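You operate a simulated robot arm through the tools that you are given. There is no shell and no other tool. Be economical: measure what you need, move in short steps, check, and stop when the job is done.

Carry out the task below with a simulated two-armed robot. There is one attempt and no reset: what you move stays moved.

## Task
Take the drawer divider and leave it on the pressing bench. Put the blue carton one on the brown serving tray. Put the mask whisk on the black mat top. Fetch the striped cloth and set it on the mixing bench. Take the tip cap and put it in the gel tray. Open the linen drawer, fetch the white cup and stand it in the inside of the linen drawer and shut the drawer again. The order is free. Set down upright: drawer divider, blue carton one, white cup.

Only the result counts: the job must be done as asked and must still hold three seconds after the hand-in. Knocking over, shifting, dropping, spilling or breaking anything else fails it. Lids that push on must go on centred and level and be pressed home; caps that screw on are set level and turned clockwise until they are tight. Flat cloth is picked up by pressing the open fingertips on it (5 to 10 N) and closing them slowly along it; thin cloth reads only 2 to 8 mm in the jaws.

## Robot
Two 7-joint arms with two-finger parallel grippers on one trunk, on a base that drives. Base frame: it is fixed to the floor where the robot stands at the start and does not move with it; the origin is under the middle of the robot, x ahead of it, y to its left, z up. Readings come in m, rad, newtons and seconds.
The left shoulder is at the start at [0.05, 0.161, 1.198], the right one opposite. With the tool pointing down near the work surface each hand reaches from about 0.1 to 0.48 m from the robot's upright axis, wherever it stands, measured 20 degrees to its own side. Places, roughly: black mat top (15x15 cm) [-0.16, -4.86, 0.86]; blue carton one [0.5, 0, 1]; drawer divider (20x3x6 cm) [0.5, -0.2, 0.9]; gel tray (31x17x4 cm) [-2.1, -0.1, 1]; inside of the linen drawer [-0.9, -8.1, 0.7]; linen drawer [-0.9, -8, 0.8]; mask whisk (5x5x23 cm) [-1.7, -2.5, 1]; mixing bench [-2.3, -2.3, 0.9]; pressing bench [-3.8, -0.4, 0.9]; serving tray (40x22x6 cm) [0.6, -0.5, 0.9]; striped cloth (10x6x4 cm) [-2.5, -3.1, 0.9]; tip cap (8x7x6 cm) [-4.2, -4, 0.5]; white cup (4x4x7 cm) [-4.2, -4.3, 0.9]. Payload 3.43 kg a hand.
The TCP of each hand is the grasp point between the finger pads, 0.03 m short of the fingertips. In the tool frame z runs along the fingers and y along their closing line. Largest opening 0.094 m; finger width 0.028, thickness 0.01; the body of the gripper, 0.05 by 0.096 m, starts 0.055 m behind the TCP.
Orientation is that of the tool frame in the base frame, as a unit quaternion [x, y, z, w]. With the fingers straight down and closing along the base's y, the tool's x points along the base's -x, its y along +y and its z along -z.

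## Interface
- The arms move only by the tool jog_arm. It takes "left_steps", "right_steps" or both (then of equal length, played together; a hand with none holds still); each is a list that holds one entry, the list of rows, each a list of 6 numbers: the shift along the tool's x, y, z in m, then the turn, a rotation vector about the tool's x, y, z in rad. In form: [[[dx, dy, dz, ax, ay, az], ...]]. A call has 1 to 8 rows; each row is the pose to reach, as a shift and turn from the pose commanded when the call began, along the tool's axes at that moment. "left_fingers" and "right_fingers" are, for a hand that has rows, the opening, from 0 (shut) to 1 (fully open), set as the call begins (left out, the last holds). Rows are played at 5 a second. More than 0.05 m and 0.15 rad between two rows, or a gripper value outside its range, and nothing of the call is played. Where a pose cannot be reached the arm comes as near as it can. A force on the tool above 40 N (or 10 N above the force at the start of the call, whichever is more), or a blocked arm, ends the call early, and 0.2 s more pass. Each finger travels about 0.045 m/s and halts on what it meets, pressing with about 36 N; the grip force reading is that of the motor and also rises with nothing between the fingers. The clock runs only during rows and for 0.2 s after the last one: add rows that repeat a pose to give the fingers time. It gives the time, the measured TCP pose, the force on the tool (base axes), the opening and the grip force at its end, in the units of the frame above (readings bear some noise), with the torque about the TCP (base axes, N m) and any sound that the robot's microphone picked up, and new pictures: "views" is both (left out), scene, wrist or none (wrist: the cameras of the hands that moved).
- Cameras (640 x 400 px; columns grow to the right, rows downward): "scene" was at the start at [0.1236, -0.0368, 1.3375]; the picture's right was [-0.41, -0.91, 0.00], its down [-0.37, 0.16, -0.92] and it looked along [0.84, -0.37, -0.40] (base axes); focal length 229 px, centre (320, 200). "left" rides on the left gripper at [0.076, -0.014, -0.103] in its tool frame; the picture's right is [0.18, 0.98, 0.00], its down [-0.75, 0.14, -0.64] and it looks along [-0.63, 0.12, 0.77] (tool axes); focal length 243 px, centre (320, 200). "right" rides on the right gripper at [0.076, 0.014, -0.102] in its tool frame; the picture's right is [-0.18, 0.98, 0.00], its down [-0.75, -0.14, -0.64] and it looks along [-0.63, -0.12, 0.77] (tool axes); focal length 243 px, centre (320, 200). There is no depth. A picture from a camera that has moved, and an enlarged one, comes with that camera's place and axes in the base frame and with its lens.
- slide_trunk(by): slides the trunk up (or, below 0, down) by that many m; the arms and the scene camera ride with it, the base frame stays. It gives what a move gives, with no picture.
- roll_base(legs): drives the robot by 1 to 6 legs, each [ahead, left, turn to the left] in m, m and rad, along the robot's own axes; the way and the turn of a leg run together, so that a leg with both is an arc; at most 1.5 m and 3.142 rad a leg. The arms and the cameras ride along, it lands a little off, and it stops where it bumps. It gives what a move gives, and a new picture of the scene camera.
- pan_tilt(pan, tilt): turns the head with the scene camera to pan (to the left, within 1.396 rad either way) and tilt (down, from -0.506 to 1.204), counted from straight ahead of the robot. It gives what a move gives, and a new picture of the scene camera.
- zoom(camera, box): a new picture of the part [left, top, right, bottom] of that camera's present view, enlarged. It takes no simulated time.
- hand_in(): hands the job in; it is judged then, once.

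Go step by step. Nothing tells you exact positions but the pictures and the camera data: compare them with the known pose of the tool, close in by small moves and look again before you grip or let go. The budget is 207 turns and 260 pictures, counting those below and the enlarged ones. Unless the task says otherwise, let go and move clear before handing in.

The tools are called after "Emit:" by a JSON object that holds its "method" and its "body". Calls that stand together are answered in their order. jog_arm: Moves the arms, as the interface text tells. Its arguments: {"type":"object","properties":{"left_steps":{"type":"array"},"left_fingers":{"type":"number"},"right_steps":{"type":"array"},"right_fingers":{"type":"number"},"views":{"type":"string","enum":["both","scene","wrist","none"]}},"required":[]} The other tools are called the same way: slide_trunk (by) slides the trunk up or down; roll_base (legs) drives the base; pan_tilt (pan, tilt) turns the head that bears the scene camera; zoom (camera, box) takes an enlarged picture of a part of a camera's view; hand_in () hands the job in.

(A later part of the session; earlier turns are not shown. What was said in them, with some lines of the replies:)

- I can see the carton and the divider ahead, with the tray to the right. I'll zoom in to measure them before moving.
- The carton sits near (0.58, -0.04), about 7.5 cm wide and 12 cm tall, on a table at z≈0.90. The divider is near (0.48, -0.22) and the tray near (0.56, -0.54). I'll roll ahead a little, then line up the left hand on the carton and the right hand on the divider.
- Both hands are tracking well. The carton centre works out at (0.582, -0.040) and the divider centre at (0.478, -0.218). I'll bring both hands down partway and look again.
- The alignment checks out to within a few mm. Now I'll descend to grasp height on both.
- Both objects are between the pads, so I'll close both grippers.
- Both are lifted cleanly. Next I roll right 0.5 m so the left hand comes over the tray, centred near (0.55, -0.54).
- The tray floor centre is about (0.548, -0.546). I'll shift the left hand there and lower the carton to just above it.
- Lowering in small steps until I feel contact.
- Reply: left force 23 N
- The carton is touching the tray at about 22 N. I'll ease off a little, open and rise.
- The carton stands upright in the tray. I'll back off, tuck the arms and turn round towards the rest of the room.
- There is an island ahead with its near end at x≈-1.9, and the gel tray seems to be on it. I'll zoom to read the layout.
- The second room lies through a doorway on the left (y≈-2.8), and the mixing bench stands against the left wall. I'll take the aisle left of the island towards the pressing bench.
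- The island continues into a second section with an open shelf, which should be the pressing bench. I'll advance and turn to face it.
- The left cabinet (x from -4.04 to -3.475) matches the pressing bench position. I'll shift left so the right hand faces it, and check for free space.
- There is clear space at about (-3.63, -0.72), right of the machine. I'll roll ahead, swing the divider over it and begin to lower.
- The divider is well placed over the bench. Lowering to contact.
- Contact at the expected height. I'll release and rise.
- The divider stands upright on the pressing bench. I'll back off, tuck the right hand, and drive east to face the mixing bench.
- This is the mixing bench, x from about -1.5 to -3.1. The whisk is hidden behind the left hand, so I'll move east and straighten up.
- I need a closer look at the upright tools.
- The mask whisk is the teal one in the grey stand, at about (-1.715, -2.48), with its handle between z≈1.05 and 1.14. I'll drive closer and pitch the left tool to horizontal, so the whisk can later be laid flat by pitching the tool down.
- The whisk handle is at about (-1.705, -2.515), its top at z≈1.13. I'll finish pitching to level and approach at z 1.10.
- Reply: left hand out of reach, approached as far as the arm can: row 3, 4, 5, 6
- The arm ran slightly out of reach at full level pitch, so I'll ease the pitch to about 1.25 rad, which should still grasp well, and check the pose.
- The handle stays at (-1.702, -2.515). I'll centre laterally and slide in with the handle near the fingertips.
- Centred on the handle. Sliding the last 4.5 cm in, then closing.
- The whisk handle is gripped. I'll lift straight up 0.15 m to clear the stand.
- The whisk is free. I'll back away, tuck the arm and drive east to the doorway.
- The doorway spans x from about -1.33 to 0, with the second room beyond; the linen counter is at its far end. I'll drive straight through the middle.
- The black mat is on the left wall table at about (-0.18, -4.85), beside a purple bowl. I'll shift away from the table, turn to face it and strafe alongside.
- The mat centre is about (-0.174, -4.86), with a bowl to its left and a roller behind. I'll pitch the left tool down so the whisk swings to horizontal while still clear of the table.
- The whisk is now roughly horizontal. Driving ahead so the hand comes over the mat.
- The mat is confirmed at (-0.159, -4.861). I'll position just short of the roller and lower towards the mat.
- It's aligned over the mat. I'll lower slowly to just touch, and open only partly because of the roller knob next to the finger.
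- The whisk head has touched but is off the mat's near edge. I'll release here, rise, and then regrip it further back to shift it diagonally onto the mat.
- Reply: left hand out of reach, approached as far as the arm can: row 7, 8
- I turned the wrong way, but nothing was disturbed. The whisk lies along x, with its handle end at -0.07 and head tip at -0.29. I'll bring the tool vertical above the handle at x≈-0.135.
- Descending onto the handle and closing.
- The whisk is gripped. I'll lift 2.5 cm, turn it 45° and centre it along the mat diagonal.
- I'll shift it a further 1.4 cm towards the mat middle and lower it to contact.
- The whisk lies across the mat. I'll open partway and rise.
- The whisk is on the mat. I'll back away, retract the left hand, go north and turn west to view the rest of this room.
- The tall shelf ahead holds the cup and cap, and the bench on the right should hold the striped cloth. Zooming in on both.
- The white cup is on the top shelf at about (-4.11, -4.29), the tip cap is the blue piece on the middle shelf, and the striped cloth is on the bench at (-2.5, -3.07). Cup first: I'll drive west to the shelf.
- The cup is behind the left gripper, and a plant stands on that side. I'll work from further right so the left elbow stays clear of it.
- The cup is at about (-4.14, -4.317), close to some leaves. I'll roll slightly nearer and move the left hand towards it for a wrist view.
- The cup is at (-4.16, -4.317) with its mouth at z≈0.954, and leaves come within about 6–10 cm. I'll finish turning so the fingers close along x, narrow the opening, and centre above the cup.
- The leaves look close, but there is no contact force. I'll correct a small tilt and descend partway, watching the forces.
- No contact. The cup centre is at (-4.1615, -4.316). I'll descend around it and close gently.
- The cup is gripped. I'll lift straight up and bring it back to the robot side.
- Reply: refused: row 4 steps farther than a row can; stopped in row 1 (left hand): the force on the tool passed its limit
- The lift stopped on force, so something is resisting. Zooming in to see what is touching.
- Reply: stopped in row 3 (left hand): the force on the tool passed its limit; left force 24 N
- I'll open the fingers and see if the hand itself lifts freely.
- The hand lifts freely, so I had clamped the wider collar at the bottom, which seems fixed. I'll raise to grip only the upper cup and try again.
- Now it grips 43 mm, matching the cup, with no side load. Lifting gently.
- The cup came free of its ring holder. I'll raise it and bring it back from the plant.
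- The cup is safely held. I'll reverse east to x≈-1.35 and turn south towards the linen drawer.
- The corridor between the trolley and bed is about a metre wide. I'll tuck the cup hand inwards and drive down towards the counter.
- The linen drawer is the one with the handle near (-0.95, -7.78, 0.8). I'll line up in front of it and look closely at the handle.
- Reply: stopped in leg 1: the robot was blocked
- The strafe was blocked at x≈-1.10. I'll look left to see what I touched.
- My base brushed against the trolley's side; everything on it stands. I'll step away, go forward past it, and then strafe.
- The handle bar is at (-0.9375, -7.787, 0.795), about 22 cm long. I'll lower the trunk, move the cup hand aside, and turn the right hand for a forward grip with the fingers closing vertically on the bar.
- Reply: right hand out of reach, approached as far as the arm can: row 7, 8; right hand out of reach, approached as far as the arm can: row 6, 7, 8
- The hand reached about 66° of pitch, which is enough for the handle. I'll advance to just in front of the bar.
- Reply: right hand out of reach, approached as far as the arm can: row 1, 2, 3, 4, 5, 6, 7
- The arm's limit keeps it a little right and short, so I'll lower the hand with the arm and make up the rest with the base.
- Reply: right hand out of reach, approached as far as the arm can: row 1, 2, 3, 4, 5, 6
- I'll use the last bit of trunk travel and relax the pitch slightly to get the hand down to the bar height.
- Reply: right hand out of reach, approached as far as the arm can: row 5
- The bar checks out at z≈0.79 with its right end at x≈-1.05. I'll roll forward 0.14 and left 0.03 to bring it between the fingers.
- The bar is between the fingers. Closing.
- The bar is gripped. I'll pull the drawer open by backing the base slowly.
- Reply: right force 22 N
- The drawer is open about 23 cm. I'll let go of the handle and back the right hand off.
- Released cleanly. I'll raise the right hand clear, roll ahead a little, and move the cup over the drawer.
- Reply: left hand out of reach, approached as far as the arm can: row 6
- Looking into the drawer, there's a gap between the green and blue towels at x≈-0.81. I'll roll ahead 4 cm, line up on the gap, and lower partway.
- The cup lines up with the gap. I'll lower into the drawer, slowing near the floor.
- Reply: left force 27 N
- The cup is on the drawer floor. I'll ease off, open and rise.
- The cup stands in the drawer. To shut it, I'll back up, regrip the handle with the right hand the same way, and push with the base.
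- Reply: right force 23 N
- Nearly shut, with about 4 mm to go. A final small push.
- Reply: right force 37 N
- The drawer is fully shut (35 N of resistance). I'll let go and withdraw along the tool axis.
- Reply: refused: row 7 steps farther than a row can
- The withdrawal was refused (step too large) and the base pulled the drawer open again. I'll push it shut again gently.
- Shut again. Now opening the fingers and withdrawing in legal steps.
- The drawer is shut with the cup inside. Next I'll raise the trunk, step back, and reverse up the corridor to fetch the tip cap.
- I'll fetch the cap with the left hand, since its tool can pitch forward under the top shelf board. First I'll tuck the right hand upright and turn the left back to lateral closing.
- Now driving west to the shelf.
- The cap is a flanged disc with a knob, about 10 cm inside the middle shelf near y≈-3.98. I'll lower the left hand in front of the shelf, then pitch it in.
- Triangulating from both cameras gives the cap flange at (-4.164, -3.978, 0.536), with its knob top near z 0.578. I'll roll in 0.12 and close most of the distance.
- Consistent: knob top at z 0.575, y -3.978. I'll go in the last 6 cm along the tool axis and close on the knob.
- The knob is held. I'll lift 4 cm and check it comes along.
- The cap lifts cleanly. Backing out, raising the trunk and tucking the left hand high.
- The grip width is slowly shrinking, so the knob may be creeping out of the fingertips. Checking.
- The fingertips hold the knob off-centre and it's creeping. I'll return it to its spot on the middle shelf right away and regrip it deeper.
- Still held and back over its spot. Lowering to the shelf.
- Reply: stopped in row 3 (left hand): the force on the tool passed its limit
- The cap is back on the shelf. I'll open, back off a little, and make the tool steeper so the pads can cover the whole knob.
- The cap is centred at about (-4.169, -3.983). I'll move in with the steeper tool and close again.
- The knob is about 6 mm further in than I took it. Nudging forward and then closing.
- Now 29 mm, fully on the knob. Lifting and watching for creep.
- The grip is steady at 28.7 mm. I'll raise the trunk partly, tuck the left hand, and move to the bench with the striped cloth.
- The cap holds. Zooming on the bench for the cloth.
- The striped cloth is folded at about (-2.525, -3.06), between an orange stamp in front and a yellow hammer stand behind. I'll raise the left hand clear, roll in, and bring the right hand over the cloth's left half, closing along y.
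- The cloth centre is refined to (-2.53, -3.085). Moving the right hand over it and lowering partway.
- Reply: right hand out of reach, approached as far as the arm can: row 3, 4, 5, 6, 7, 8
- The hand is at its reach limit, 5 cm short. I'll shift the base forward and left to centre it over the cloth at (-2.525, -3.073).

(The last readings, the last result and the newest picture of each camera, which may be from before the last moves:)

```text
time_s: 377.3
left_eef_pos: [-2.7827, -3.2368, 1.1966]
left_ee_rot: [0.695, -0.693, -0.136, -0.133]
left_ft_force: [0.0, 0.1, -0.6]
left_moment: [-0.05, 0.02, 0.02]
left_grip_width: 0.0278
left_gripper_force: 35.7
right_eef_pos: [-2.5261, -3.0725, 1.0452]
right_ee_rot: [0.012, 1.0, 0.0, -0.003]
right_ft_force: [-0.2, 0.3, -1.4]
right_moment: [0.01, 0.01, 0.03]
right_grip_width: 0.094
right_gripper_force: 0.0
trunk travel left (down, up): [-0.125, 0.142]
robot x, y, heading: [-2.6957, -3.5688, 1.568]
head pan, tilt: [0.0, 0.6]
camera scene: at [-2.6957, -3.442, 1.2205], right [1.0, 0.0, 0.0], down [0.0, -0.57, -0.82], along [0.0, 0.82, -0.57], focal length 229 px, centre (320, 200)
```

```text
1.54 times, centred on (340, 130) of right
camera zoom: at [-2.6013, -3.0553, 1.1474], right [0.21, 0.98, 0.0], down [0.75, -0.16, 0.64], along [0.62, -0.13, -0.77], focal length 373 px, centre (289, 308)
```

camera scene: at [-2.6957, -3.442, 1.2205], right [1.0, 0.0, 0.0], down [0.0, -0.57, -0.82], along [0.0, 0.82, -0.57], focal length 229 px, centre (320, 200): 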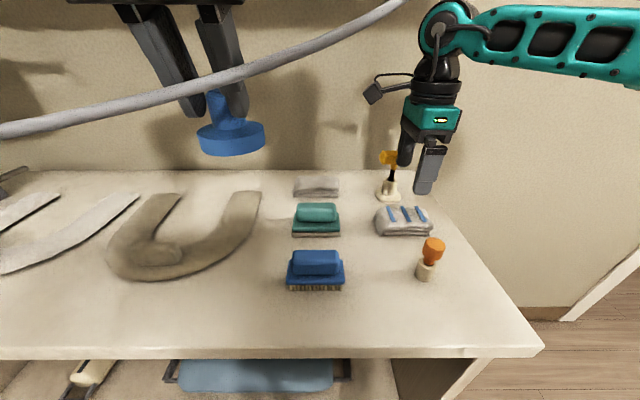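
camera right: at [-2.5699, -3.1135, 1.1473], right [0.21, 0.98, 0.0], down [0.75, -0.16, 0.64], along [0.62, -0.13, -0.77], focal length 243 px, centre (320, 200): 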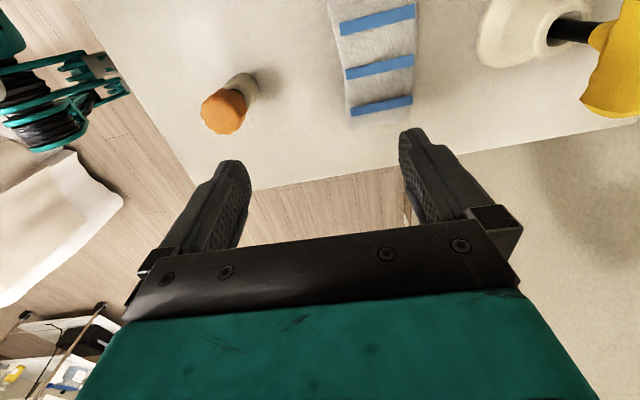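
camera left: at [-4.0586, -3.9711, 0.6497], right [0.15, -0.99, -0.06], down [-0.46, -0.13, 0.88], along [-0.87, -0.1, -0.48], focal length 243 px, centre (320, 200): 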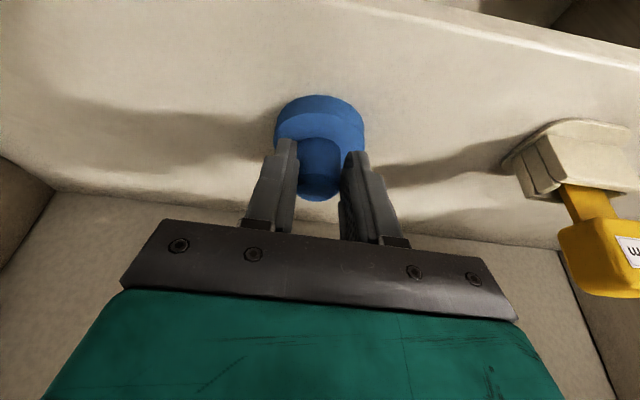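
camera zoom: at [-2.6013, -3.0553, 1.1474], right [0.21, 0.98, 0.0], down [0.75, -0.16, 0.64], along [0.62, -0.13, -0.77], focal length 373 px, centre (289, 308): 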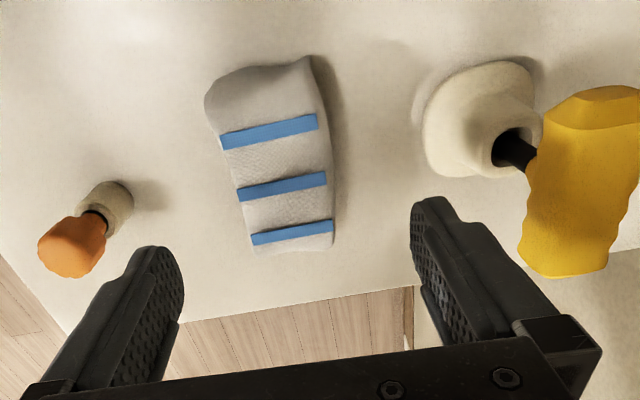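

The wire loop near the left hand gives no contact force. The hammer head is close to the right finger, so I'll narrow the opening slightly and descend straight onto the cloth.

Emit:
{"method": "jog_arm", "body": {"right_steps": [[[0, -0.005, 0, 0, 0, 0], [0, -0.005, 0.02, 0, 0, 0], [0, -0.005, 0.045, 0, 0, 0], [0, -0.005, 0.07, 0, 0, 0], [0, -0.005, 0.09, 0, 0, 0], [0, -0.005, 0.105, 0, 0, 0], [0, -0.005, 0.108, 0, 0, 0]]], "right_fingers": 0.85}}

```text
time_s: 378.9
left_eef_pos: [-2.7836, -3.2374, 1.1979]
left_ee_rot: [0.696, -0.693, -0.136, -0.132]
left_ft_force: [-0.4, -0.2, -0.2]
left_moment: [-0.01, 0.01, 0.02]
left_grip_width: 0.0277
left_gripper_force: 36.0
right_eef_pos: [-2.5251, -3.079, 0.9366]
right_ee_rot: [0.012, 1.0, 0.001, -0.002]
right_ft_force: [0.2, -0.4, 0.5]
right_moment: [0.02, 0.0, 0.02]
right_grip_width: 0.0799
right_gripper_force: 0.1
trunk travel left (down, up): [-0.125, 0.142]
robot x, y, heading: [-2.6943, -3.5712, 1.565]
head pan, tilt: [0.0, 0.6]
camera scene: at [-2.6954, -3.4426, 1.2206], right [1.0, 0.0, 0.0], down [0.0, -0.56, -0.83], along [0.0, 0.83, -0.56], focal length 229 px, centre (320, 200)
camera right: at [-2.6004, -3.0635, 1.0395], right [0.21, 0.98, 0.0], down [0.75, -0.16, 0.64], along [0.62, -0.13, -0.77], focal length 243 px, centre (320, 200)
```

scene: 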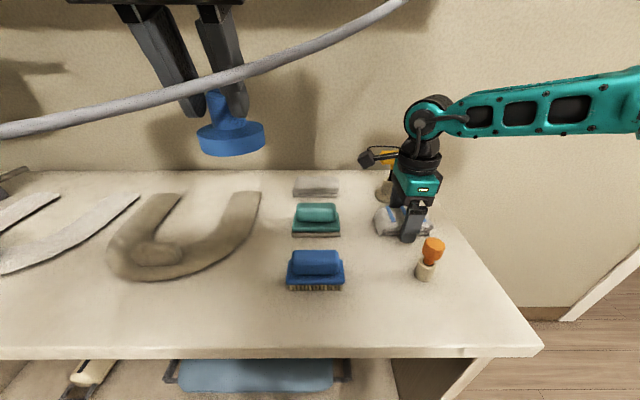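
right: 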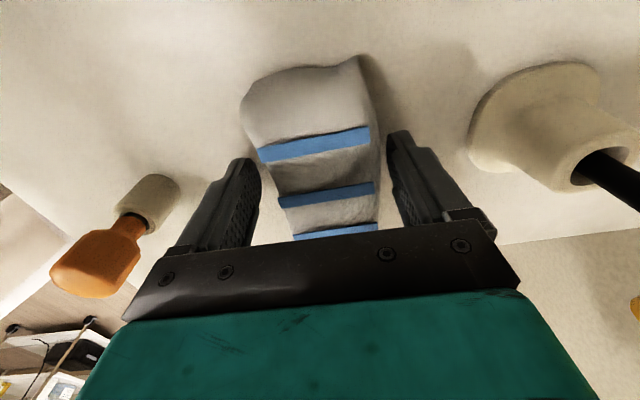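

The cloth is between the fingers. Closing and lifting.

Emit:
{"method": "jog_arm", "body": {"right_steps": [[[0, 0, 0, 0, 0, 0], [0, 0, 0, 0, 0, 0], [0, 0, 0, 0, 0, 0], [0, 0, 0, 0, 0, 0], [0, 0, 0, 0, 0, 0]]], "right_fingers": 0, "views": "none"}}

Emit:
{"method": "jog_arm", "body": {"right_steps": [[[0, 0, -0.01, 0, 0, 0], [0, 0, -0.03, 0, 0, 0], [0, 0, -0.06, 0, 0, 0], [0, 0, -0.1, 0, 0, 0], [0, 0, -0.14, 0, 0, 0], [0, 0, -0.18, 0, 0, 0]]]}}

```text
time_s: 380.1
left_eef_pos: [-2.7842, -3.2376, 1.1968]
left_ee_rot: [0.696, -0.692, -0.137, -0.132]
left_ft_force: [-0.4, -0.9, 0.1]
left_moment: [0.0, 0.02, 0.04]
left_grip_width: 0.0277
left_gripper_force: 36.0
right_eef_pos: [-2.5252, -3.0797, 0.9372]
right_ee_rot: [0.012, 1.0, 0.001, -0.003]
right_ft_force: [-0.8, 0.3, -0.1]
right_moment: [0.0, 0.03, -0.01]
right_grip_width: 0.0587
right_gripper_force: 36.3
trunk travel left (down, up): [-0.125, 0.142]
robot x, y, heading: [-2.6949, -3.5696, 1.569]
head pan, tilt: [0.0, 0.6]
```

```text
time_s: 381.5
left_eef_pos: [-2.7833, -3.2395, 1.1973]
left_ee_rot: [0.696, -0.693, -0.136, -0.132]
left_ft_force: [-0.1, 0.5, -0.3]
left_moment: [0.03, 0.0, -0.01]
left_grip_width: 0.0279
left_gripper_force: 36.3
right_eef_pos: [-2.506, -3.0764, 1.1162]
right_ee_rot: [0.011, 1.0, 0.0, -0.003]
right_ft_force: [0.7, 1.5, -1.6]
right_moment: [0.01, -0.02, 0.0]
right_grip_width: 0.0586
right_gripper_force: 35.9
right hand out of reach, approached as far as the arm can: row 5, 6
trunk travel left (down, up): [-0.125, 0.142]
robot x, y, heading: [-2.696, -3.5707, 1.561]
head pan, tilt: [0.0, 0.6]
camera scene: at [-2.695, -3.4428, 1.2206], right [1.0, 0.0, 0.0], down [0.0, -0.56, -0.83], along [0.0, 0.83, -0.56], focal length 229 px, centre (320, 200)
camera right: at [-2.5805, -3.0606, 1.2192], right [0.21, 0.98, 0.0], down [0.75, -0.16, 0.64], along [0.62, -0.13, -0.77], focal length 243 px, centre (320, 200)
```

scene: 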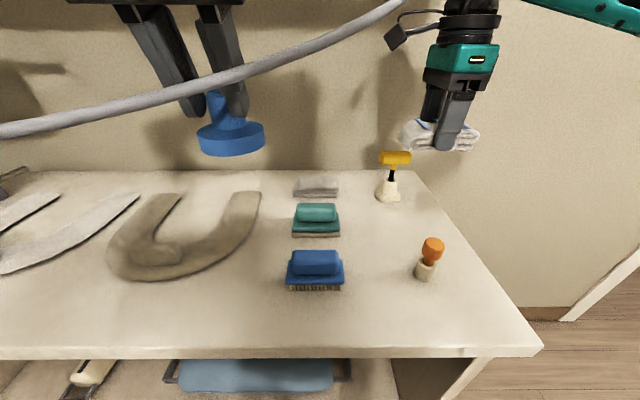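
right: 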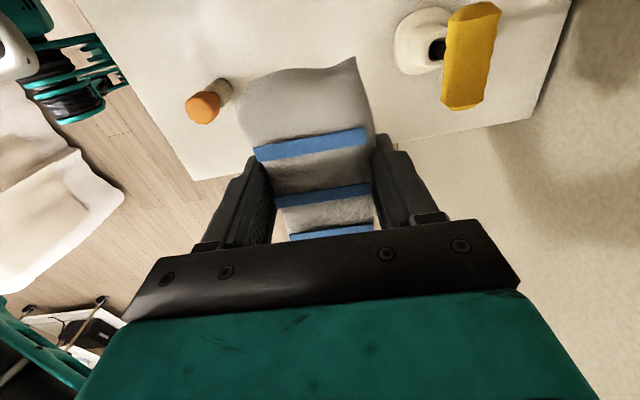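

The cloth is held as a firm block. I'll back away, tuck the right hand, and strafe east to line up with the doorway.

Emit:
{"method": "roll_base", "body": {"legs": [[-0.35, 0, 0]]}}

Emit:
{"method": "jog_arm", "body": {"right_steps": [[[0, -0.035, 0, 0, 0, 0], [0, -0.07, -0.01, 0, 0, 0], [0, -0.105, -0.02, 0, 0, 0], [0, -0.13, -0.03, 0, 0, 0]]], "views": "none"}}

Emit:
{"method": "roll_base", "body": {"legs": [[0, -1.2, 0.01], [0, -0.78, 0]]}}

```text
time_s: 383.8
left_eef_pos: [-2.7849, -3.5871, 1.1973]
left_ee_rot: [0.695, -0.693, -0.136, -0.133]
left_ft_force: [0.0, -0.1, 0.2]
left_moment: [-0.01, 0.0, -0.01]
left_grip_width: 0.0283
left_gripper_force: 35.9
right_eef_pos: [-2.5067, -3.4272, 1.117]
right_ee_rot: [0.013, 1.0, 0.001, -0.002]
right_ft_force: [-0.4, -0.2, -0.2]
right_moment: [0.02, 0.02, 0.01]
right_grip_width: 0.0586
right_gripper_force: 36.3
trunk travel left (down, up): [-0.125, 0.142]
robot x, y, heading: [-2.6975, -3.9216, 1.565]
head pan, tilt: [0.0, 0.6]
camera scene: at [-2.6969, -3.7914, 1.2207], right [1.0, -0.01, 0.0], down [0.0, -0.56, -0.83], along [0.0, 0.83, -0.56], focal length 229 px, centre (320, 200)
```

scene: 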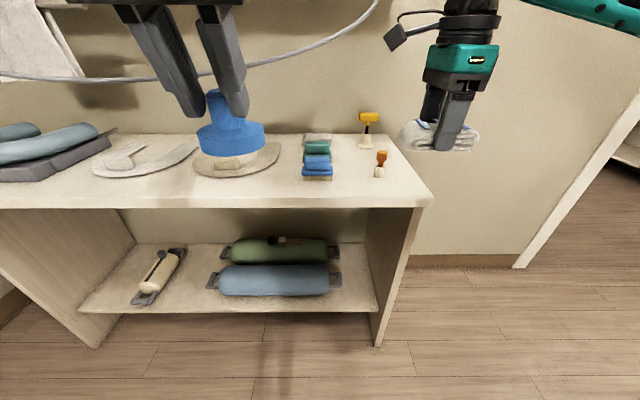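

```text
time_s: 384.8
left_eef_pos: [-2.7848, -3.5866, 1.1964]
left_ee_rot: [0.695, -0.693, -0.137, -0.132]
left_ft_force: [-0.3, -0.1, -0.8]
left_moment: [-0.02, 0.0, 0.0]
left_grip_width: 0.0281
left_gripper_force: 35.9
right_eef_pos: [-2.5119, -3.5564, 1.1461]
right_ee_rot: [0.014, 1.0, 0.0, -0.004]
right_ft_force: [0.0, -0.6, -1.1]
right_moment: [0.01, 0.0, 0.0]
right_grip_width: 0.0583
right_gripper_force: 35.5
trunk travel left (down, up): [-0.125, 0.142]
robot x, y, heading: [-2.6961, -3.9212, 1.564]
head pan, tilt: [0.0, 0.6]
```

```text
time_s: 394.7
left_eef_pos: [-0.8009, -3.5714, 1.1967]
left_ee_rot: [0.7, -0.688, -0.137, -0.132]
left_ft_force: [0.7, 0.1, -0.7]
left_moment: [-0.01, -0.01, 0.0]
left_grip_width: 0.0278
left_gripper_force: 35.6
right_eef_pos: [-0.5261, -3.538, 1.1468]
right_ee_rot: [0.006, 1.0, 0.002, -0.002]
right_ft_force: [-0.3, 0.4, -0.3]
right_moment: [0.0, 0.0, 0.01]
right_grip_width: 0.0587
right_gripper_force: 35.8
trunk travel left (down, up): [-0.125, 0.142]
robot x, y, heading: [-0.7102, -3.9023, 1.575]
head pan, tilt: [0.0, 0.6]
camera scene: at [-0.7098, -3.7751, 1.2206], right [1.0, 0.01, 0.0], down [0.0, -0.56, -0.83], along [-0.01, 0.83, -0.56], focal length 229 px, centre (320, 200)
```

scene: 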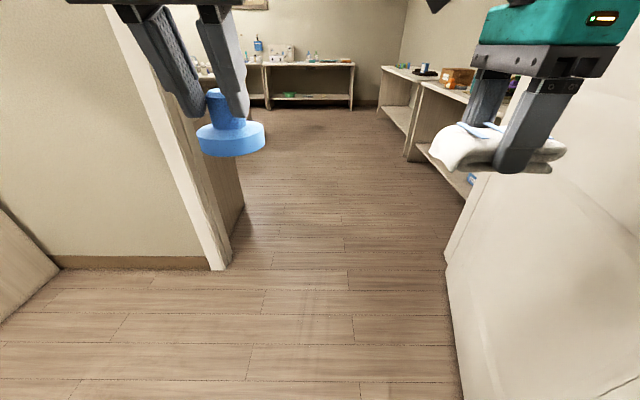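

Lined up with the doorway. Driving through into the first room.

Emit:
{"method": "roll_base", "body": {"legs": [[1.3, 0, 0], [1.2, 0, 0], [0, 0, 1.57]]}}

```text
time_s: 410.9
left_eef_pos: [-1.0297, -1.4749, 1.1963]
left_ee_rot: [0.982, 0.012, -0.19, 0.005]
left_ft_force: [0.7, 0.6, -0.9]
left_moment: [0.02, -0.03, 0.01]
left_grip_width: 0.0282
left_gripper_force: 36.0
right_eef_pos: [-1.0675, -1.201, 1.1469]
right_ee_rot: [-0.706, 0.708, -0.002, -0.002]
right_ft_force: [0.4, 0.0, 0.0]
right_moment: [0.02, 0.04, 0.02]
right_grip_width: 0.0586
right_gripper_force: 36.3
trunk travel left (down, up): [-0.125, 0.142]
robot x, y, heading: [-0.6979, -1.3771, -3.129]
head pan, tilt: [0.0, 0.6]
camera scene: at [-0.8271, -1.3799, 1.2206], right [-0.02, 1.0, 0.0], down [0.56, 0.01, -0.83], along [-0.82, -0.01, -0.56], focal length 229 px, centre (320, 200)
```

scene: 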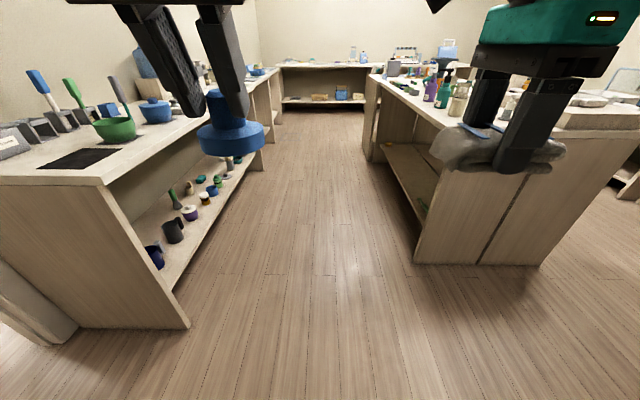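

Now strafing north to face the island's end where the gel tray is.

Emit:
{"method": "roll_base", "body": {"legs": [[0, -1.32, 0], [0.5, 0, 0]]}}

Emit:
{"method": "slide_trunk", "body": {"by": 0.125}}

Emit:
{"method": "zoom", "body": {"camera": "scene", "box": [170, 100, 470, 300]}}

```text
time_s: 420.2
left_eef_pos: [-1.5449, -0.1106, 1.1968]
left_ee_rot: [0.982, 0.002, -0.19, 0.002]
left_ft_force: [0.2, 0.2, 0.2]
left_moment: [-0.01, 0.0, -0.03]
left_grip_width: 0.0282
left_gripper_force: 35.3
right_eef_pos: [-1.5756, 0.1649, 1.1456]
right_ee_rot: [-0.698, 0.716, -0.002, -0.002]
right_ft_force: [-0.3, -0.1, -0.1]
right_moment: [0.03, -0.02, 0.01]
right_grip_width: 0.0584
right_gripper_force: 35.7
trunk travel left (down, up): [-0.125, 0.142]
robot x, y, heading: [-1.2093, -0.0187, 3.136]
head pan, tilt: [0.0, 0.6]
camera scene: at [-1.3398, -0.0201, 1.2205], right [0.0, 1.0, 0.0], down [0.57, 0.0, -0.82], along [-0.82, 0.0, -0.57], focal length 229 px, centre (320, 200)
```

scene: 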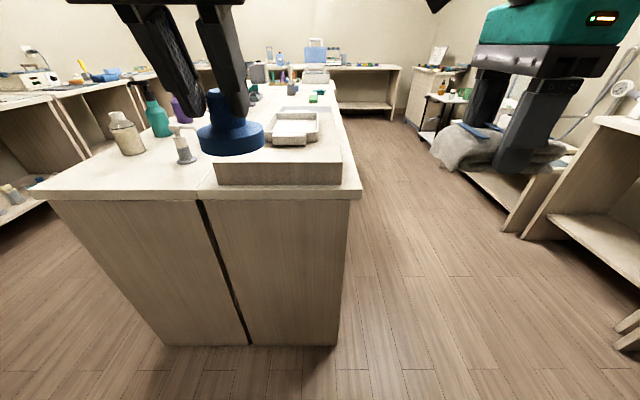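

```text
time_s: 421.8
left_eef_pos: [-1.5448, -0.1107, 1.3212]
left_ee_rot: [0.982, 0.002, -0.191, 0.003]
left_ft_force: [-0.6, 0.1, 0.3]
left_moment: [-0.01, 0.01, 0.01]
left_grip_width: 0.0281
left_gripper_force: 36.2
right_eef_pos: [-1.5761, 0.1642, 1.2705]
right_ee_rot: [-0.699, 0.715, -0.001, -0.002]
right_ft_force: [-0.2, -0.3, 0.7]
right_moment: [0.0, -0.02, -0.02]
right_grip_width: 0.0584
right_gripper_force: 36.0
trunk travel left (down, up): [-0.25, 0.017]
robot x, y, heading: [-1.2125, -0.0154, 3.138]
head pan, tilt: [0.0, 0.6]
```

```text
2.00 times, centred on (320, 200) of scene
camera zoom: at [-1.3396, -0.0201, 1.3455], right [0.0, 1.0, 0.0], down [0.57, 0.0, -0.82], along [-0.82, 0.0, -0.57], focal length 458 px, centre (320, 200)
```

zoom: 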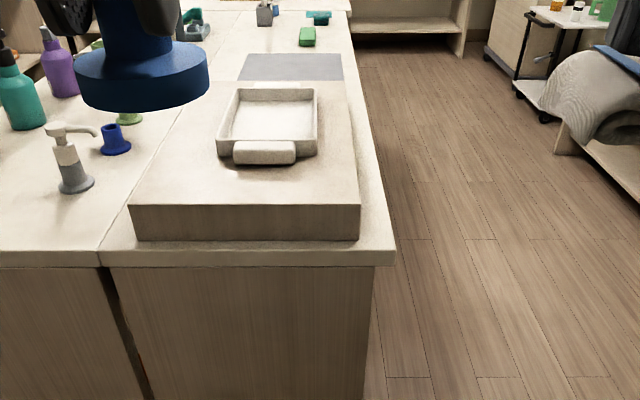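

The gel tray sits on a platform, its interior centred near (-2.14, -0.115) with the floor at about z 0.975. I'll roll ahead and carry the cap over it.

Emit:
{"method": "roll_base", "body": {"legs": [[0.3, 0, 0]]}}

Emit:
{"method": "jog_arm", "body": {"left_steps": [[[-0.035, 0, 0.01, 0, 0, 0], [-0.075, 0, 0.03, 0, 0, 0], [-0.11, 0.001, 0.06, 0, 0, 0], [-0.145, 0.002, 0.09, 0, 0, 0], [-0.175, 0.003, 0.13, 0, 0, 0], [-0.175, 0.004, 0.178, 0, 0, 0], [-0.175, 0.004, 0.225, 0, 0, 0], [-0.175, 0.004, 0.27, 0, 0, 0]]]}}

```text
time_s: 423.8
left_eef_pos: [-1.8431, -0.1109, 1.3227]
left_ee_rot: [0.982, 0.005, -0.19, 0.003]
left_ft_force: [-0.1, 0.3, -0.8]
left_moment: [-0.01, -0.01, -0.02]
left_grip_width: 0.0281
left_gripper_force: 36.3
right_eef_pos: [-1.8765, 0.162, 1.2708]
right_ee_rot: [-0.7, 0.714, -0.002, -0.002]
right_ft_force: [-0.1, 1.4, 0.0]
right_moment: [-0.02, -0.05, 0.0]
right_grip_width: 0.0584
right_gripper_force: 35.9
trunk travel left (down, up): [-0.25, 0.017]
robot x, y, heading: [-1.5072, -0.0172, -3.138]
head pan, tilt: [0.0, 0.6]
camera scene: at [-1.6391, -0.0201, 1.3455], right [0.0, 1.0, 0.0], down [0.57, 0.0, -0.82], along [-0.82, 0.0, -0.57], focal length 229 px, centre (320, 200)
```

scene: 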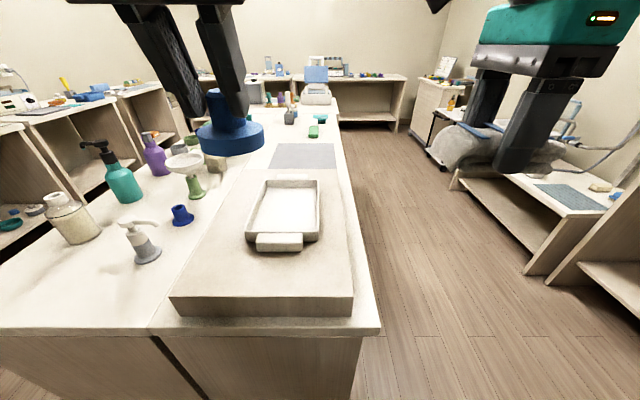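

```text
time_s: 425.6
left_eef_pos: [-2.1088, -0.1173, 1.1363]
left_ee_rot: [0.982, 0.005, -0.19, 0.004]
left_ft_force: [-0.5, -1.1, -0.3]
left_moment: [-0.01, 0.01, 0.0]
left_grip_width: 0.0279
left_gripper_force: 35.4
right_eef_pos: [-1.875, 0.1625, 1.272]
right_ee_rot: [-0.7, 0.714, -0.002, -0.002]
right_ft_force: [-0.5, -0.3, -0.1]
right_moment: [0.0, -0.03, -0.01]
right_grip_width: 0.0583
right_gripper_force: 36.3
trunk travel left (down, up): [-0.25, 0.017]
robot x, y, heading: [-1.5116, -0.0232, -3.145]
head pan, tilt: [0.0, 0.6]
camera scene: at [-1.6392, -0.0203, 1.3455], right [0.0, 1.0, 0.0], down [0.57, 0.0, -0.82], along [-0.82, 0.0, -0.57], focal length 229 px, centre (320, 200)
camera left: at [-1.9997, -0.1018, 1.2025], right [0.18, -0.98, -0.06], down [-0.46, -0.14, 0.88], along [-0.87, -0.13, -0.48], focal length 243 px, centre (320, 200)
```

scene: 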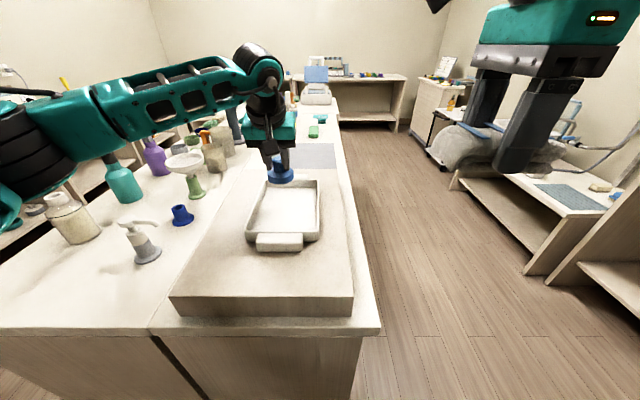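
left: 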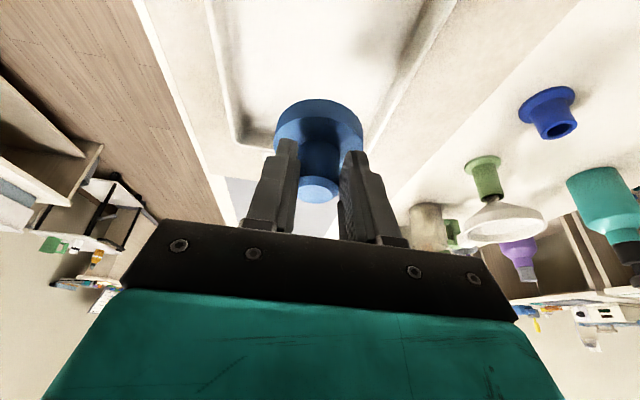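

The cap is over the tray. Centring slightly and lowering.

Emit:
{"method": "jog_arm", "body": {"left_steps": [[[0.002, -0.008, 0.02, 0, 0, 0], [0.009, -0.008, 0.042, 0, 0, 0], [0.016, -0.008, 0.064, 0, 0, 0], [0.0227, -0.008, 0.0837, 0, 0, 0], [0.025, -0.008, 0.0893, 0, 0, 0], [0.0265, -0.008, 0.093, 0, 0, 0], [0.028, -0.008, 0.0967, 0, 0, 0]]]}}

```text
time_s: 427.2
left_eef_pos: [-2.1157, -0.1115, 1.0383]
left_ee_rot: [0.981, 0.004, -0.192, 0.003]
left_ft_force: [1.7, -0.2, 5.2]
left_moment: [0.09, -0.1, 0.0]
left_grip_width: 0.0279
left_gripper_force: 36.5
right_eef_pos: [-1.8746, 0.1622, 1.2728]
right_ee_rot: [-0.699, 0.715, -0.001, -0.002]
right_ft_force: [0.1, -0.9, -1.4]
right_moment: [-0.02, 0.02, -0.01]
right_grip_width: 0.0587
right_gripper_force: 36.0
trunk travel left (down, up): [-0.25, 0.017]
robot x, y, heading: [-1.5115, -0.0217, -3.141]
head pan, tilt: [0.0, 0.6]
camera scene: at [-1.6378, -0.0201, 1.3458], right [0.0, 1.0, 0.0], down [0.56, 0.0, -0.83], along [-0.83, 0.0, -0.56], focal length 229 px, centre (320, 200)
camera left: at [-2.0065, -0.0953, 1.1052], right [0.18, -0.98, -0.07], down [-0.46, -0.14, 0.88], along [-0.87, -0.13, -0.47], focal length 243 px, centre (320, 200)
```

scene: 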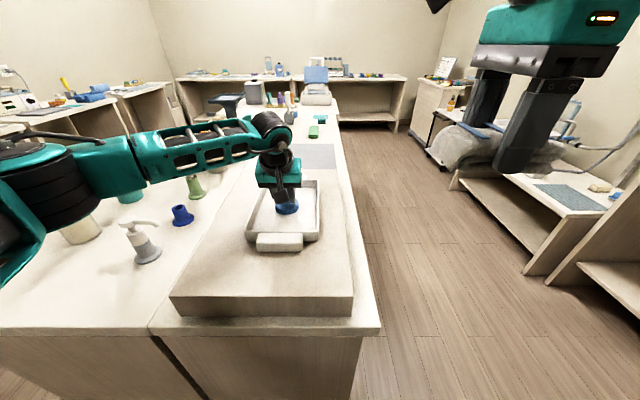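
left: 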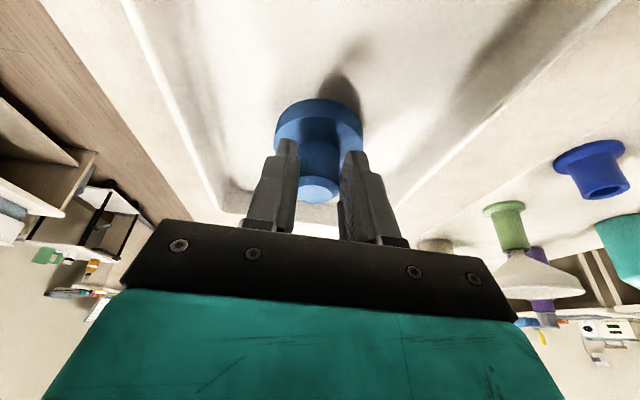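

Light contact with the tray floor. Opening and rising.

Emit:
{"method": "jog_arm", "body": {"left_steps": [[[0, 0, 0, 0, 0, 0], [0, 0, 0, 0, 0, 0], [0, 0, 0, 0, 0, 0], [-0.008, 0, -0.018, 0, 0, 0], [-0.022, 0, -0.056, 0, 0, 0], [-0.037, 0, -0.094, 0, 0, 0], [-0.052, 0, -0.13, 0, 0, 0], [-0.067, 0, -0.167, 0, 0, 0]]], "left_fingers": 0.6}}

```text
time_s: 429.0
left_eef_pos: [-2.1154, -0.1088, 1.2158]
left_ee_rot: [0.982, 0.005, -0.19, 0.004]
left_ft_force: [1.0, 0.1, 0.8]
left_moment: [-0.03, 0.0, 0.02]
left_grip_width: 0.0565
left_gripper_force: 0.1
right_eef_pos: [-1.8755, 0.1626, 1.271]
right_ee_rot: [-0.7, 0.714, -0.001, -0.003]
right_ft_force: [0.0, 1.3, -0.6]
right_moment: [-0.01, 0.01, 0.01]
right_grip_width: 0.0585
right_gripper_force: 35.6
trunk travel left (down, up): [-0.25, 0.017]
robot x, y, heading: [-1.5077, -0.0228, -3.144]
head pan, tilt: [0.0, 0.6]
camera scene: at [-1.6381, -0.0197, 1.3456], right [0.0, 1.0, 0.0], down [0.56, 0.0, -0.83], along [-0.83, 0.0, -0.56], focal length 229 px, centre (320, 200)
camera left: at [-2.0069, -0.0932, 1.2843], right [0.18, -0.98, -0.06], down [-0.46, -0.14, 0.88], along [-0.87, -0.13, -0.48], focal length 243 px, centre (320, 200)
```

scene: 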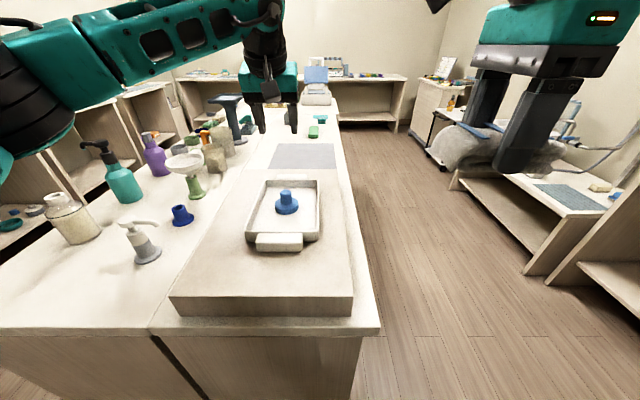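
left: 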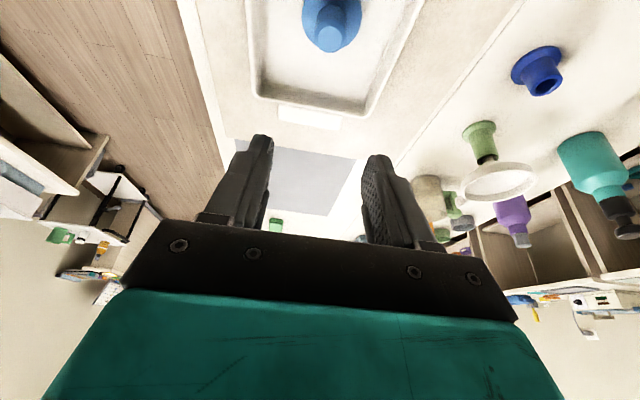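

The cap sits in the gel tray and nothing else was disturbed. Last comes the cloth: I'll back off, go to the aisle and face the mixing bench.

Emit:
{"method": "roll_base", "body": {"legs": [[-0.45, 0, 0], [0, 1.4, 0], [1.15, 0, 0], [0, 0, 1.57]]}}

```text
time_s: 447.6
left_eef_pos: [-2.0901, -2.0497, 1.216]
left_ee_rot: [0.678, 0.71, -0.13, 0.139]
left_ft_force: [0.4, -0.1, 0.5]
left_moment: [-0.02, 0.01, 0.01]
left_grip_width: 0.0562
left_gripper_force: 0.1
right_eef_pos: [-2.3704, -1.8172, 1.2718]
right_ee_rot: [1.0, 0.008, 0.002, 0.001]
right_ft_force: [-0.4, -0.5, -0.4]
right_moment: [-0.01, 0.0, -0.02]
right_grip_width: 0.0586
right_gripper_force: 35.4
trunk travel left (down, up): [-0.25, 0.017]
robot x, y, heading: [-2.2002, -1.4454, -1.533]
head pan, tilt: [0.0, 0.6]
camera scene: at [-2.1961, -1.573, 1.3456], right [-1.0, -0.04, 0.0], down [-0.02, 0.56, -0.83], along [0.03, -0.82, -0.56], focal length 229 px, centre (320, 200)
```

scene: 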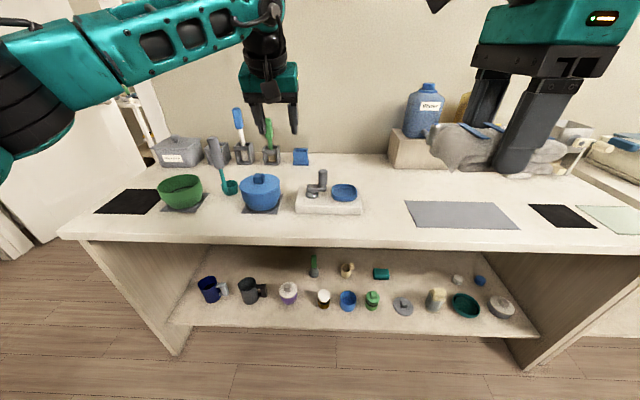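

There's a clear 15 cm gap at x≈-2.385 between the white board and the grey sheet. I'll retract the left hand and roll ahead.

Emit:
{"method": "jog_arm", "body": {"left_steps": [[[0.035, 0, -0.014, 0, 0, 0], [0.07, 0, -0.028, 0, 0, 0], [0.105, 0, -0.042, 0, 0, 0], [0.139, 0, -0.0557, 0, 0, 0], [0.17, 0, -0.068, 0, 0, 0]]], "views": "none"}}

Emit:
{"method": "roll_base", "body": {"legs": [[0.35, -0.02, -0.03]]}}

```text
time_s: 448.8
left_eef_pos: [-2.0979, -1.8651, 1.2142]
left_ee_rot: [0.678, 0.71, -0.129, 0.139]
left_ft_force: [0.6, 0.2, -0.9]
left_moment: [-0.01, -0.01, 0.0]
left_grip_width: 0.0564
left_gripper_force: 0.1
right_eef_pos: [-2.372, -1.817, 1.2713]
right_ee_rot: [1.0, 0.007, 0.003, 0.0]
right_ft_force: [0.4, 0.2, -1.7]
right_moment: [-0.04, -0.01, 0.01]
right_grip_width: 0.0588
right_gripper_force: 36.0
trunk travel left (down, up): [-0.25, 0.017]
robot x, y, heading: [-2.2002, -1.4423, -1.535]
head pan, tilt: [0.0, 0.6]
```

```text
time_s: 451.0
left_eef_pos: [-2.1269, -2.2181, 1.2138]
left_ee_rot: [0.69, 0.698, -0.132, 0.137]
left_ft_force: [-0.9, -0.6, -0.3]
left_moment: [0.02, 0.0, 0.01]
left_grip_width: 0.0563
left_gripper_force: 0.1
right_eef_pos: [-2.3956, -2.1616, 1.2718]
right_ee_rot: [1.0, -0.008, 0.002, -0.001]
right_ft_force: [0.5, -0.2, -0.7]
right_moment: [0.01, 0.0, 0.01]
right_grip_width: 0.0585
right_gripper_force: 36.2
trunk travel left (down, up): [-0.25, 0.017]
robot x, y, heading: [-2.2149, -1.7945, -1.565]
head pan, tilt: [0.0, 0.6]
camera scene: at [-2.2133, -1.9216, 1.3455], right [-1.0, 0.0, 0.0], down [0.0, 0.57, -0.82], along [0.0, -0.82, -0.57], focal length 229 px, centre (320, 200)
```

scene: 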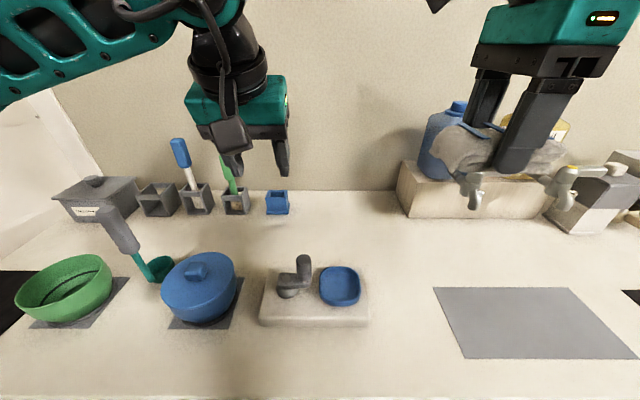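

The free spot around (-2.39, -2.27) is clear. Moving over it and lowering.

Emit:
{"method": "jog_arm", "body": {"right_steps": [[[0.002, 0.035, 0, 0, 0, 0], [0.005, 0.07, 0.01, 0, 0, 0], [0.005, 0.1, 0.04, 0, 0, 0], [0.005, 0.1, 0.088, 0, 0, 0], [0.005, 0.1, 0.136, 0, 0, 0], [0.005, 0.1, 0.184, 0, 0, 0], [0.005, 0.1, 0.232, 0, 0, 0], [0.005, 0.1, 0.28, 0, 0, 0]]]}}

```text
time_s: 452.8
left_eef_pos: [-2.126, -2.2182, 1.2144]
left_ee_rot: [0.69, 0.699, -0.132, 0.137]
left_ft_force: [-0.4, 0.1, -0.4]
left_moment: [-0.03, -0.03, -0.01]
left_grip_width: 0.0564
left_gripper_force: 0.1
right_eef_pos: [-2.3907, -2.2605, 0.9908]
right_ee_rot: [1.0, -0.008, 0.003, 0.001]
right_ft_force: [-0.5, -0.3, -0.9]
right_moment: [0.01, 0.0, 0.01]
right_grip_width: 0.0582
right_gripper_force: 35.7
trunk travel left (down, up): [-0.25, 0.017]
robot x, y, heading: [-2.2108, -1.7958, -1.565]
head pan, tilt: [0.0, 0.6]
camera scene: at [-2.2135, -1.9215, 1.3456], right [-1.0, 0.0, 0.0], down [0.0, 0.57, -0.82], along [0.0, -0.82, -0.57], focal length 229 px, centre (320, 200)
camera right: at [-2.3147, -2.2747, 1.0929], right [-0.2, -0.98, 0.0], down [-0.76, 0.15, 0.64], along [-0.62, 0.13, -0.77], focal length 243 px, centre (320, 200)
```

scene: 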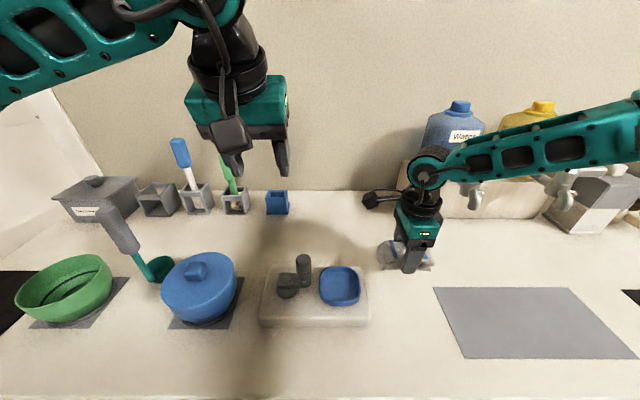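
right: 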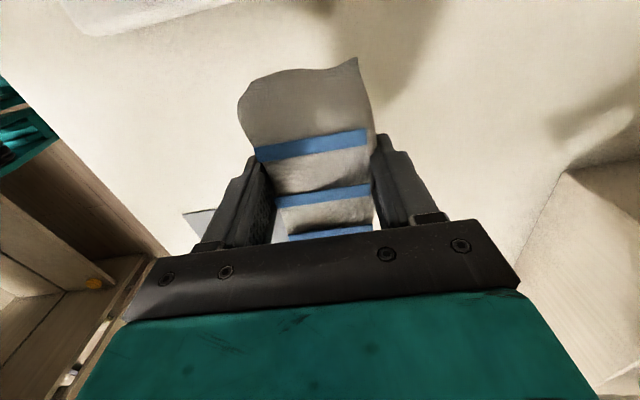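

Emit:
{"method": "jog_arm", "body": {"right_steps": [[[0, 0, 0.02, 0, 0, 0], [0, 0, 0.04, 0, 0, 0], [0, 0, 0.047, 0, 0, 0], [0, 0, 0.05, 0, 0, 0], [0, 0, 0.053, 0, 0, 0], [0, 0, 0.055, 0, 0, 0]]], "views": "none"}}

```text
time_s: 454.2
left_eef_pos: [-2.1254, -2.2172, 1.2149]
left_ee_rot: [0.69, 0.698, -0.132, 0.137]
left_ft_force: [-0.9, 0.1, -0.1]
left_moment: [0.0, -0.02, -0.02]
left_grip_width: 0.0564
left_gripper_force: 0.0
right_eef_pos: [-2.4066, -2.2461, 0.9552]
right_ee_rot: [1.0, -0.008, 0.003, 0.0]
right_ft_force: [0.2, -0.4, -0.5]
right_moment: [0.04, 0.0, 0.01]
right_grip_width: 0.0585
right_gripper_force: 35.5
right hand out of reach, approached as far as the arm can: row 1, 2, 3, 4, 5, 6
trunk travel left (down, up): [-0.25, 0.017]
robot x, y, heading: [-2.2137, -1.794, -1.57]
head pan, tilt: [0.0, 0.6]
```

At the arm's lower limit, 1.8 cm above contact, so I'll use the trunk for the rest.

Emit:
{"method": "slide_trunk", "body": {"by": -0.017}}

```text
time_s: 454.9
left_eef_pos: [-2.1256, -2.2169, 1.1965]
left_ee_rot: [0.69, 0.698, -0.132, 0.137]
left_ft_force: [0.2, 0.6, -0.4]
left_moment: [0.03, 0.01, 0.04]
left_grip_width: 0.0561
left_gripper_force: 0.1
right_eef_pos: [-2.4065, -2.2473, 0.939]
right_ee_rot: [1.0, -0.009, 0.004, 0.001]
right_ft_force: [-0.3, 0.1, 2.3]
right_moment: [0.1, 0.13, -0.02]
right_grip_width: 0.0584
right_gripper_force: 36.2
trunk travel left (down, up): [-0.233, 0.034]
robot x, y, heading: [-2.2147, -1.796, -1.565]
head pan, tilt: [0.0, 0.6]
```

Light contact. Releasing and rising.

Emit:
{"method": "jog_arm", "body": {"right_steps": [[[0, 0, 0, 0, 0, 0], [0, 0, 0, 0, 0, 0], [0, 0, 0, 0, 0, 0], [0, 0, -0.02, 0, 0, 0], [0, 0, -0.06, 0, 0, 0], [0, 0, -0.1, 0, 0, 0], [0, 0, -0.15, 0, 0, 0], [0, 0, -0.2, 0, 0, 0]]], "right_fingers": 0.9}}

```text
time_s: 456.7
left_eef_pos: [-2.1253, -2.2162, 1.198]
left_ee_rot: [0.69, 0.699, -0.131, 0.137]
left_ft_force: [0.6, 0.2, 0.2]
left_moment: [0.02, -0.02, -0.01]
left_grip_width: 0.0564
left_gripper_force: 0.0
right_eef_pos: [-2.4092, -2.2459, 1.1397]
right_ee_rot: [1.0, -0.008, 0.003, 0.001]
right_ft_force: [0.2, -0.2, -1.0]
right_moment: [0.01, 0.03, 0.02]
right_grip_width: 0.0848
right_gripper_force: 0.0
trunk travel left (down, up): [-0.233, 0.034]
robot x, y, heading: [-2.2088, -1.7931, -1.567]
head pan, tilt: [0.0, 0.6]
camera scene: at [-2.2131, -1.9205, 1.3286], right [-1.0, 0.0, 0.0], down [0.0, 0.56, -0.83], along [0.0, -0.83, -0.56], focal length 229 px, centre (320, 200)
camera right: at [-2.333, -2.2606, 1.2416], right [-0.2, -0.98, 0.0], down [-0.75, 0.15, 0.64], along [-0.62, 0.13, -0.77], focal length 243 px, centre (320, 200)
```

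scene: 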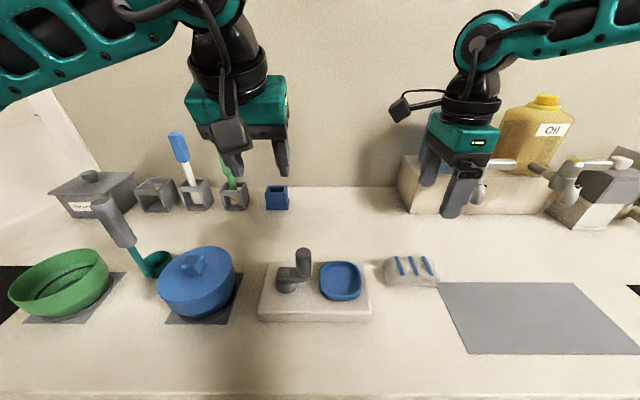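
right: 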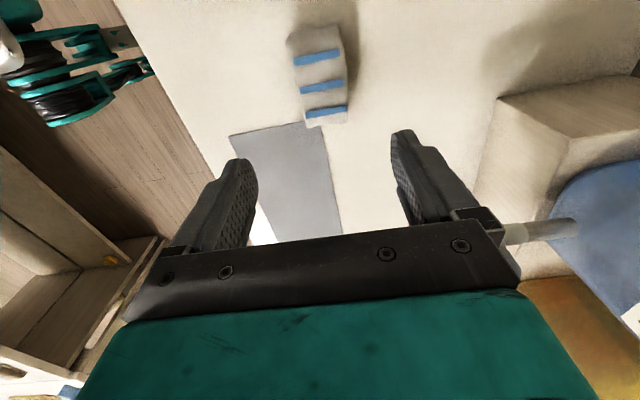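

The cloth rests on the mixing bench and everything around it is undisturbed. Backing clear before handing in.

Emit:
{"method": "roll_base", "body": {"legs": [[-0.4, 0, 0]]}}

```text
time_s: 459.2
left_eef_pos: [-2.1248, -1.814, 1.1974]
left_ee_rot: [0.686, 0.702, -0.131, 0.137]
left_ft_force: [0.6, 0.8, -0.1]
left_moment: [0.0, 0.01, 0.01]
left_grip_width: 0.0562
left_gripper_force: 0.0
right_eef_pos: [-2.4075, -1.8468, 1.14]
right_ee_rot: [1.0, -0.003, 0.003, 0.001]
right_ft_force: [0.6, 0.3, -0.9]
right_moment: [0.01, 0.0, -0.03]
right_grip_width: 0.0847
right_gripper_force: 0.0
trunk travel left (down, up): [-0.233, 0.034]
robot x, y, heading: [-2.2159, -1.3898, -1.558]
head pan, tilt: [0.0, 0.6]
camera scene: at [-2.2156, -1.5186, 1.3287], right [-1.0, -0.01, 0.0], down [-0.01, 0.56, -0.83], along [0.01, -0.83, -0.56], focal length 229 px, centre (320, 200)
```

scene: 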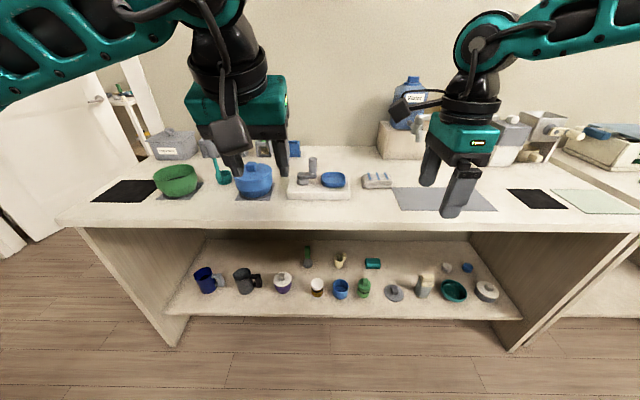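

All six placements are done and both hands are empty and clear, so I'm handing in.

Emit:
{"method": "hand_in", "body": {}}

```text
The job is handed in.
```

I placed all six items and handed the job in; I never rechecked the white cup after the drawer was shut.

- **Drawer divider:** standing upright on the pressing bench.
- **Blue carton one:** standing upright in the brown serving tray.
- **Mask whisk:** lying diagonally across the black mat top.
- **Striped cloth:** on the mixing bench, possibly just overlapping the edge of a grey sheet there.
- **Tip cap:** in the gel tray. It slipped slowly in the first grip, so I set it back on its shelf and gripped it again before carrying it.
- **White cup:** set upright in the linen drawer, and the drawer is shut. After I first shut it, a refused arm move left the hand on the handle and the base pulled the drawer open about 20 cm. I pushed it closed again gently.

My base also bumped something while I was lining up with the drawer, most likely the trolley. The part of it I could see afterwards looked undisturbed, but I can't rule out that it shifted slightly.
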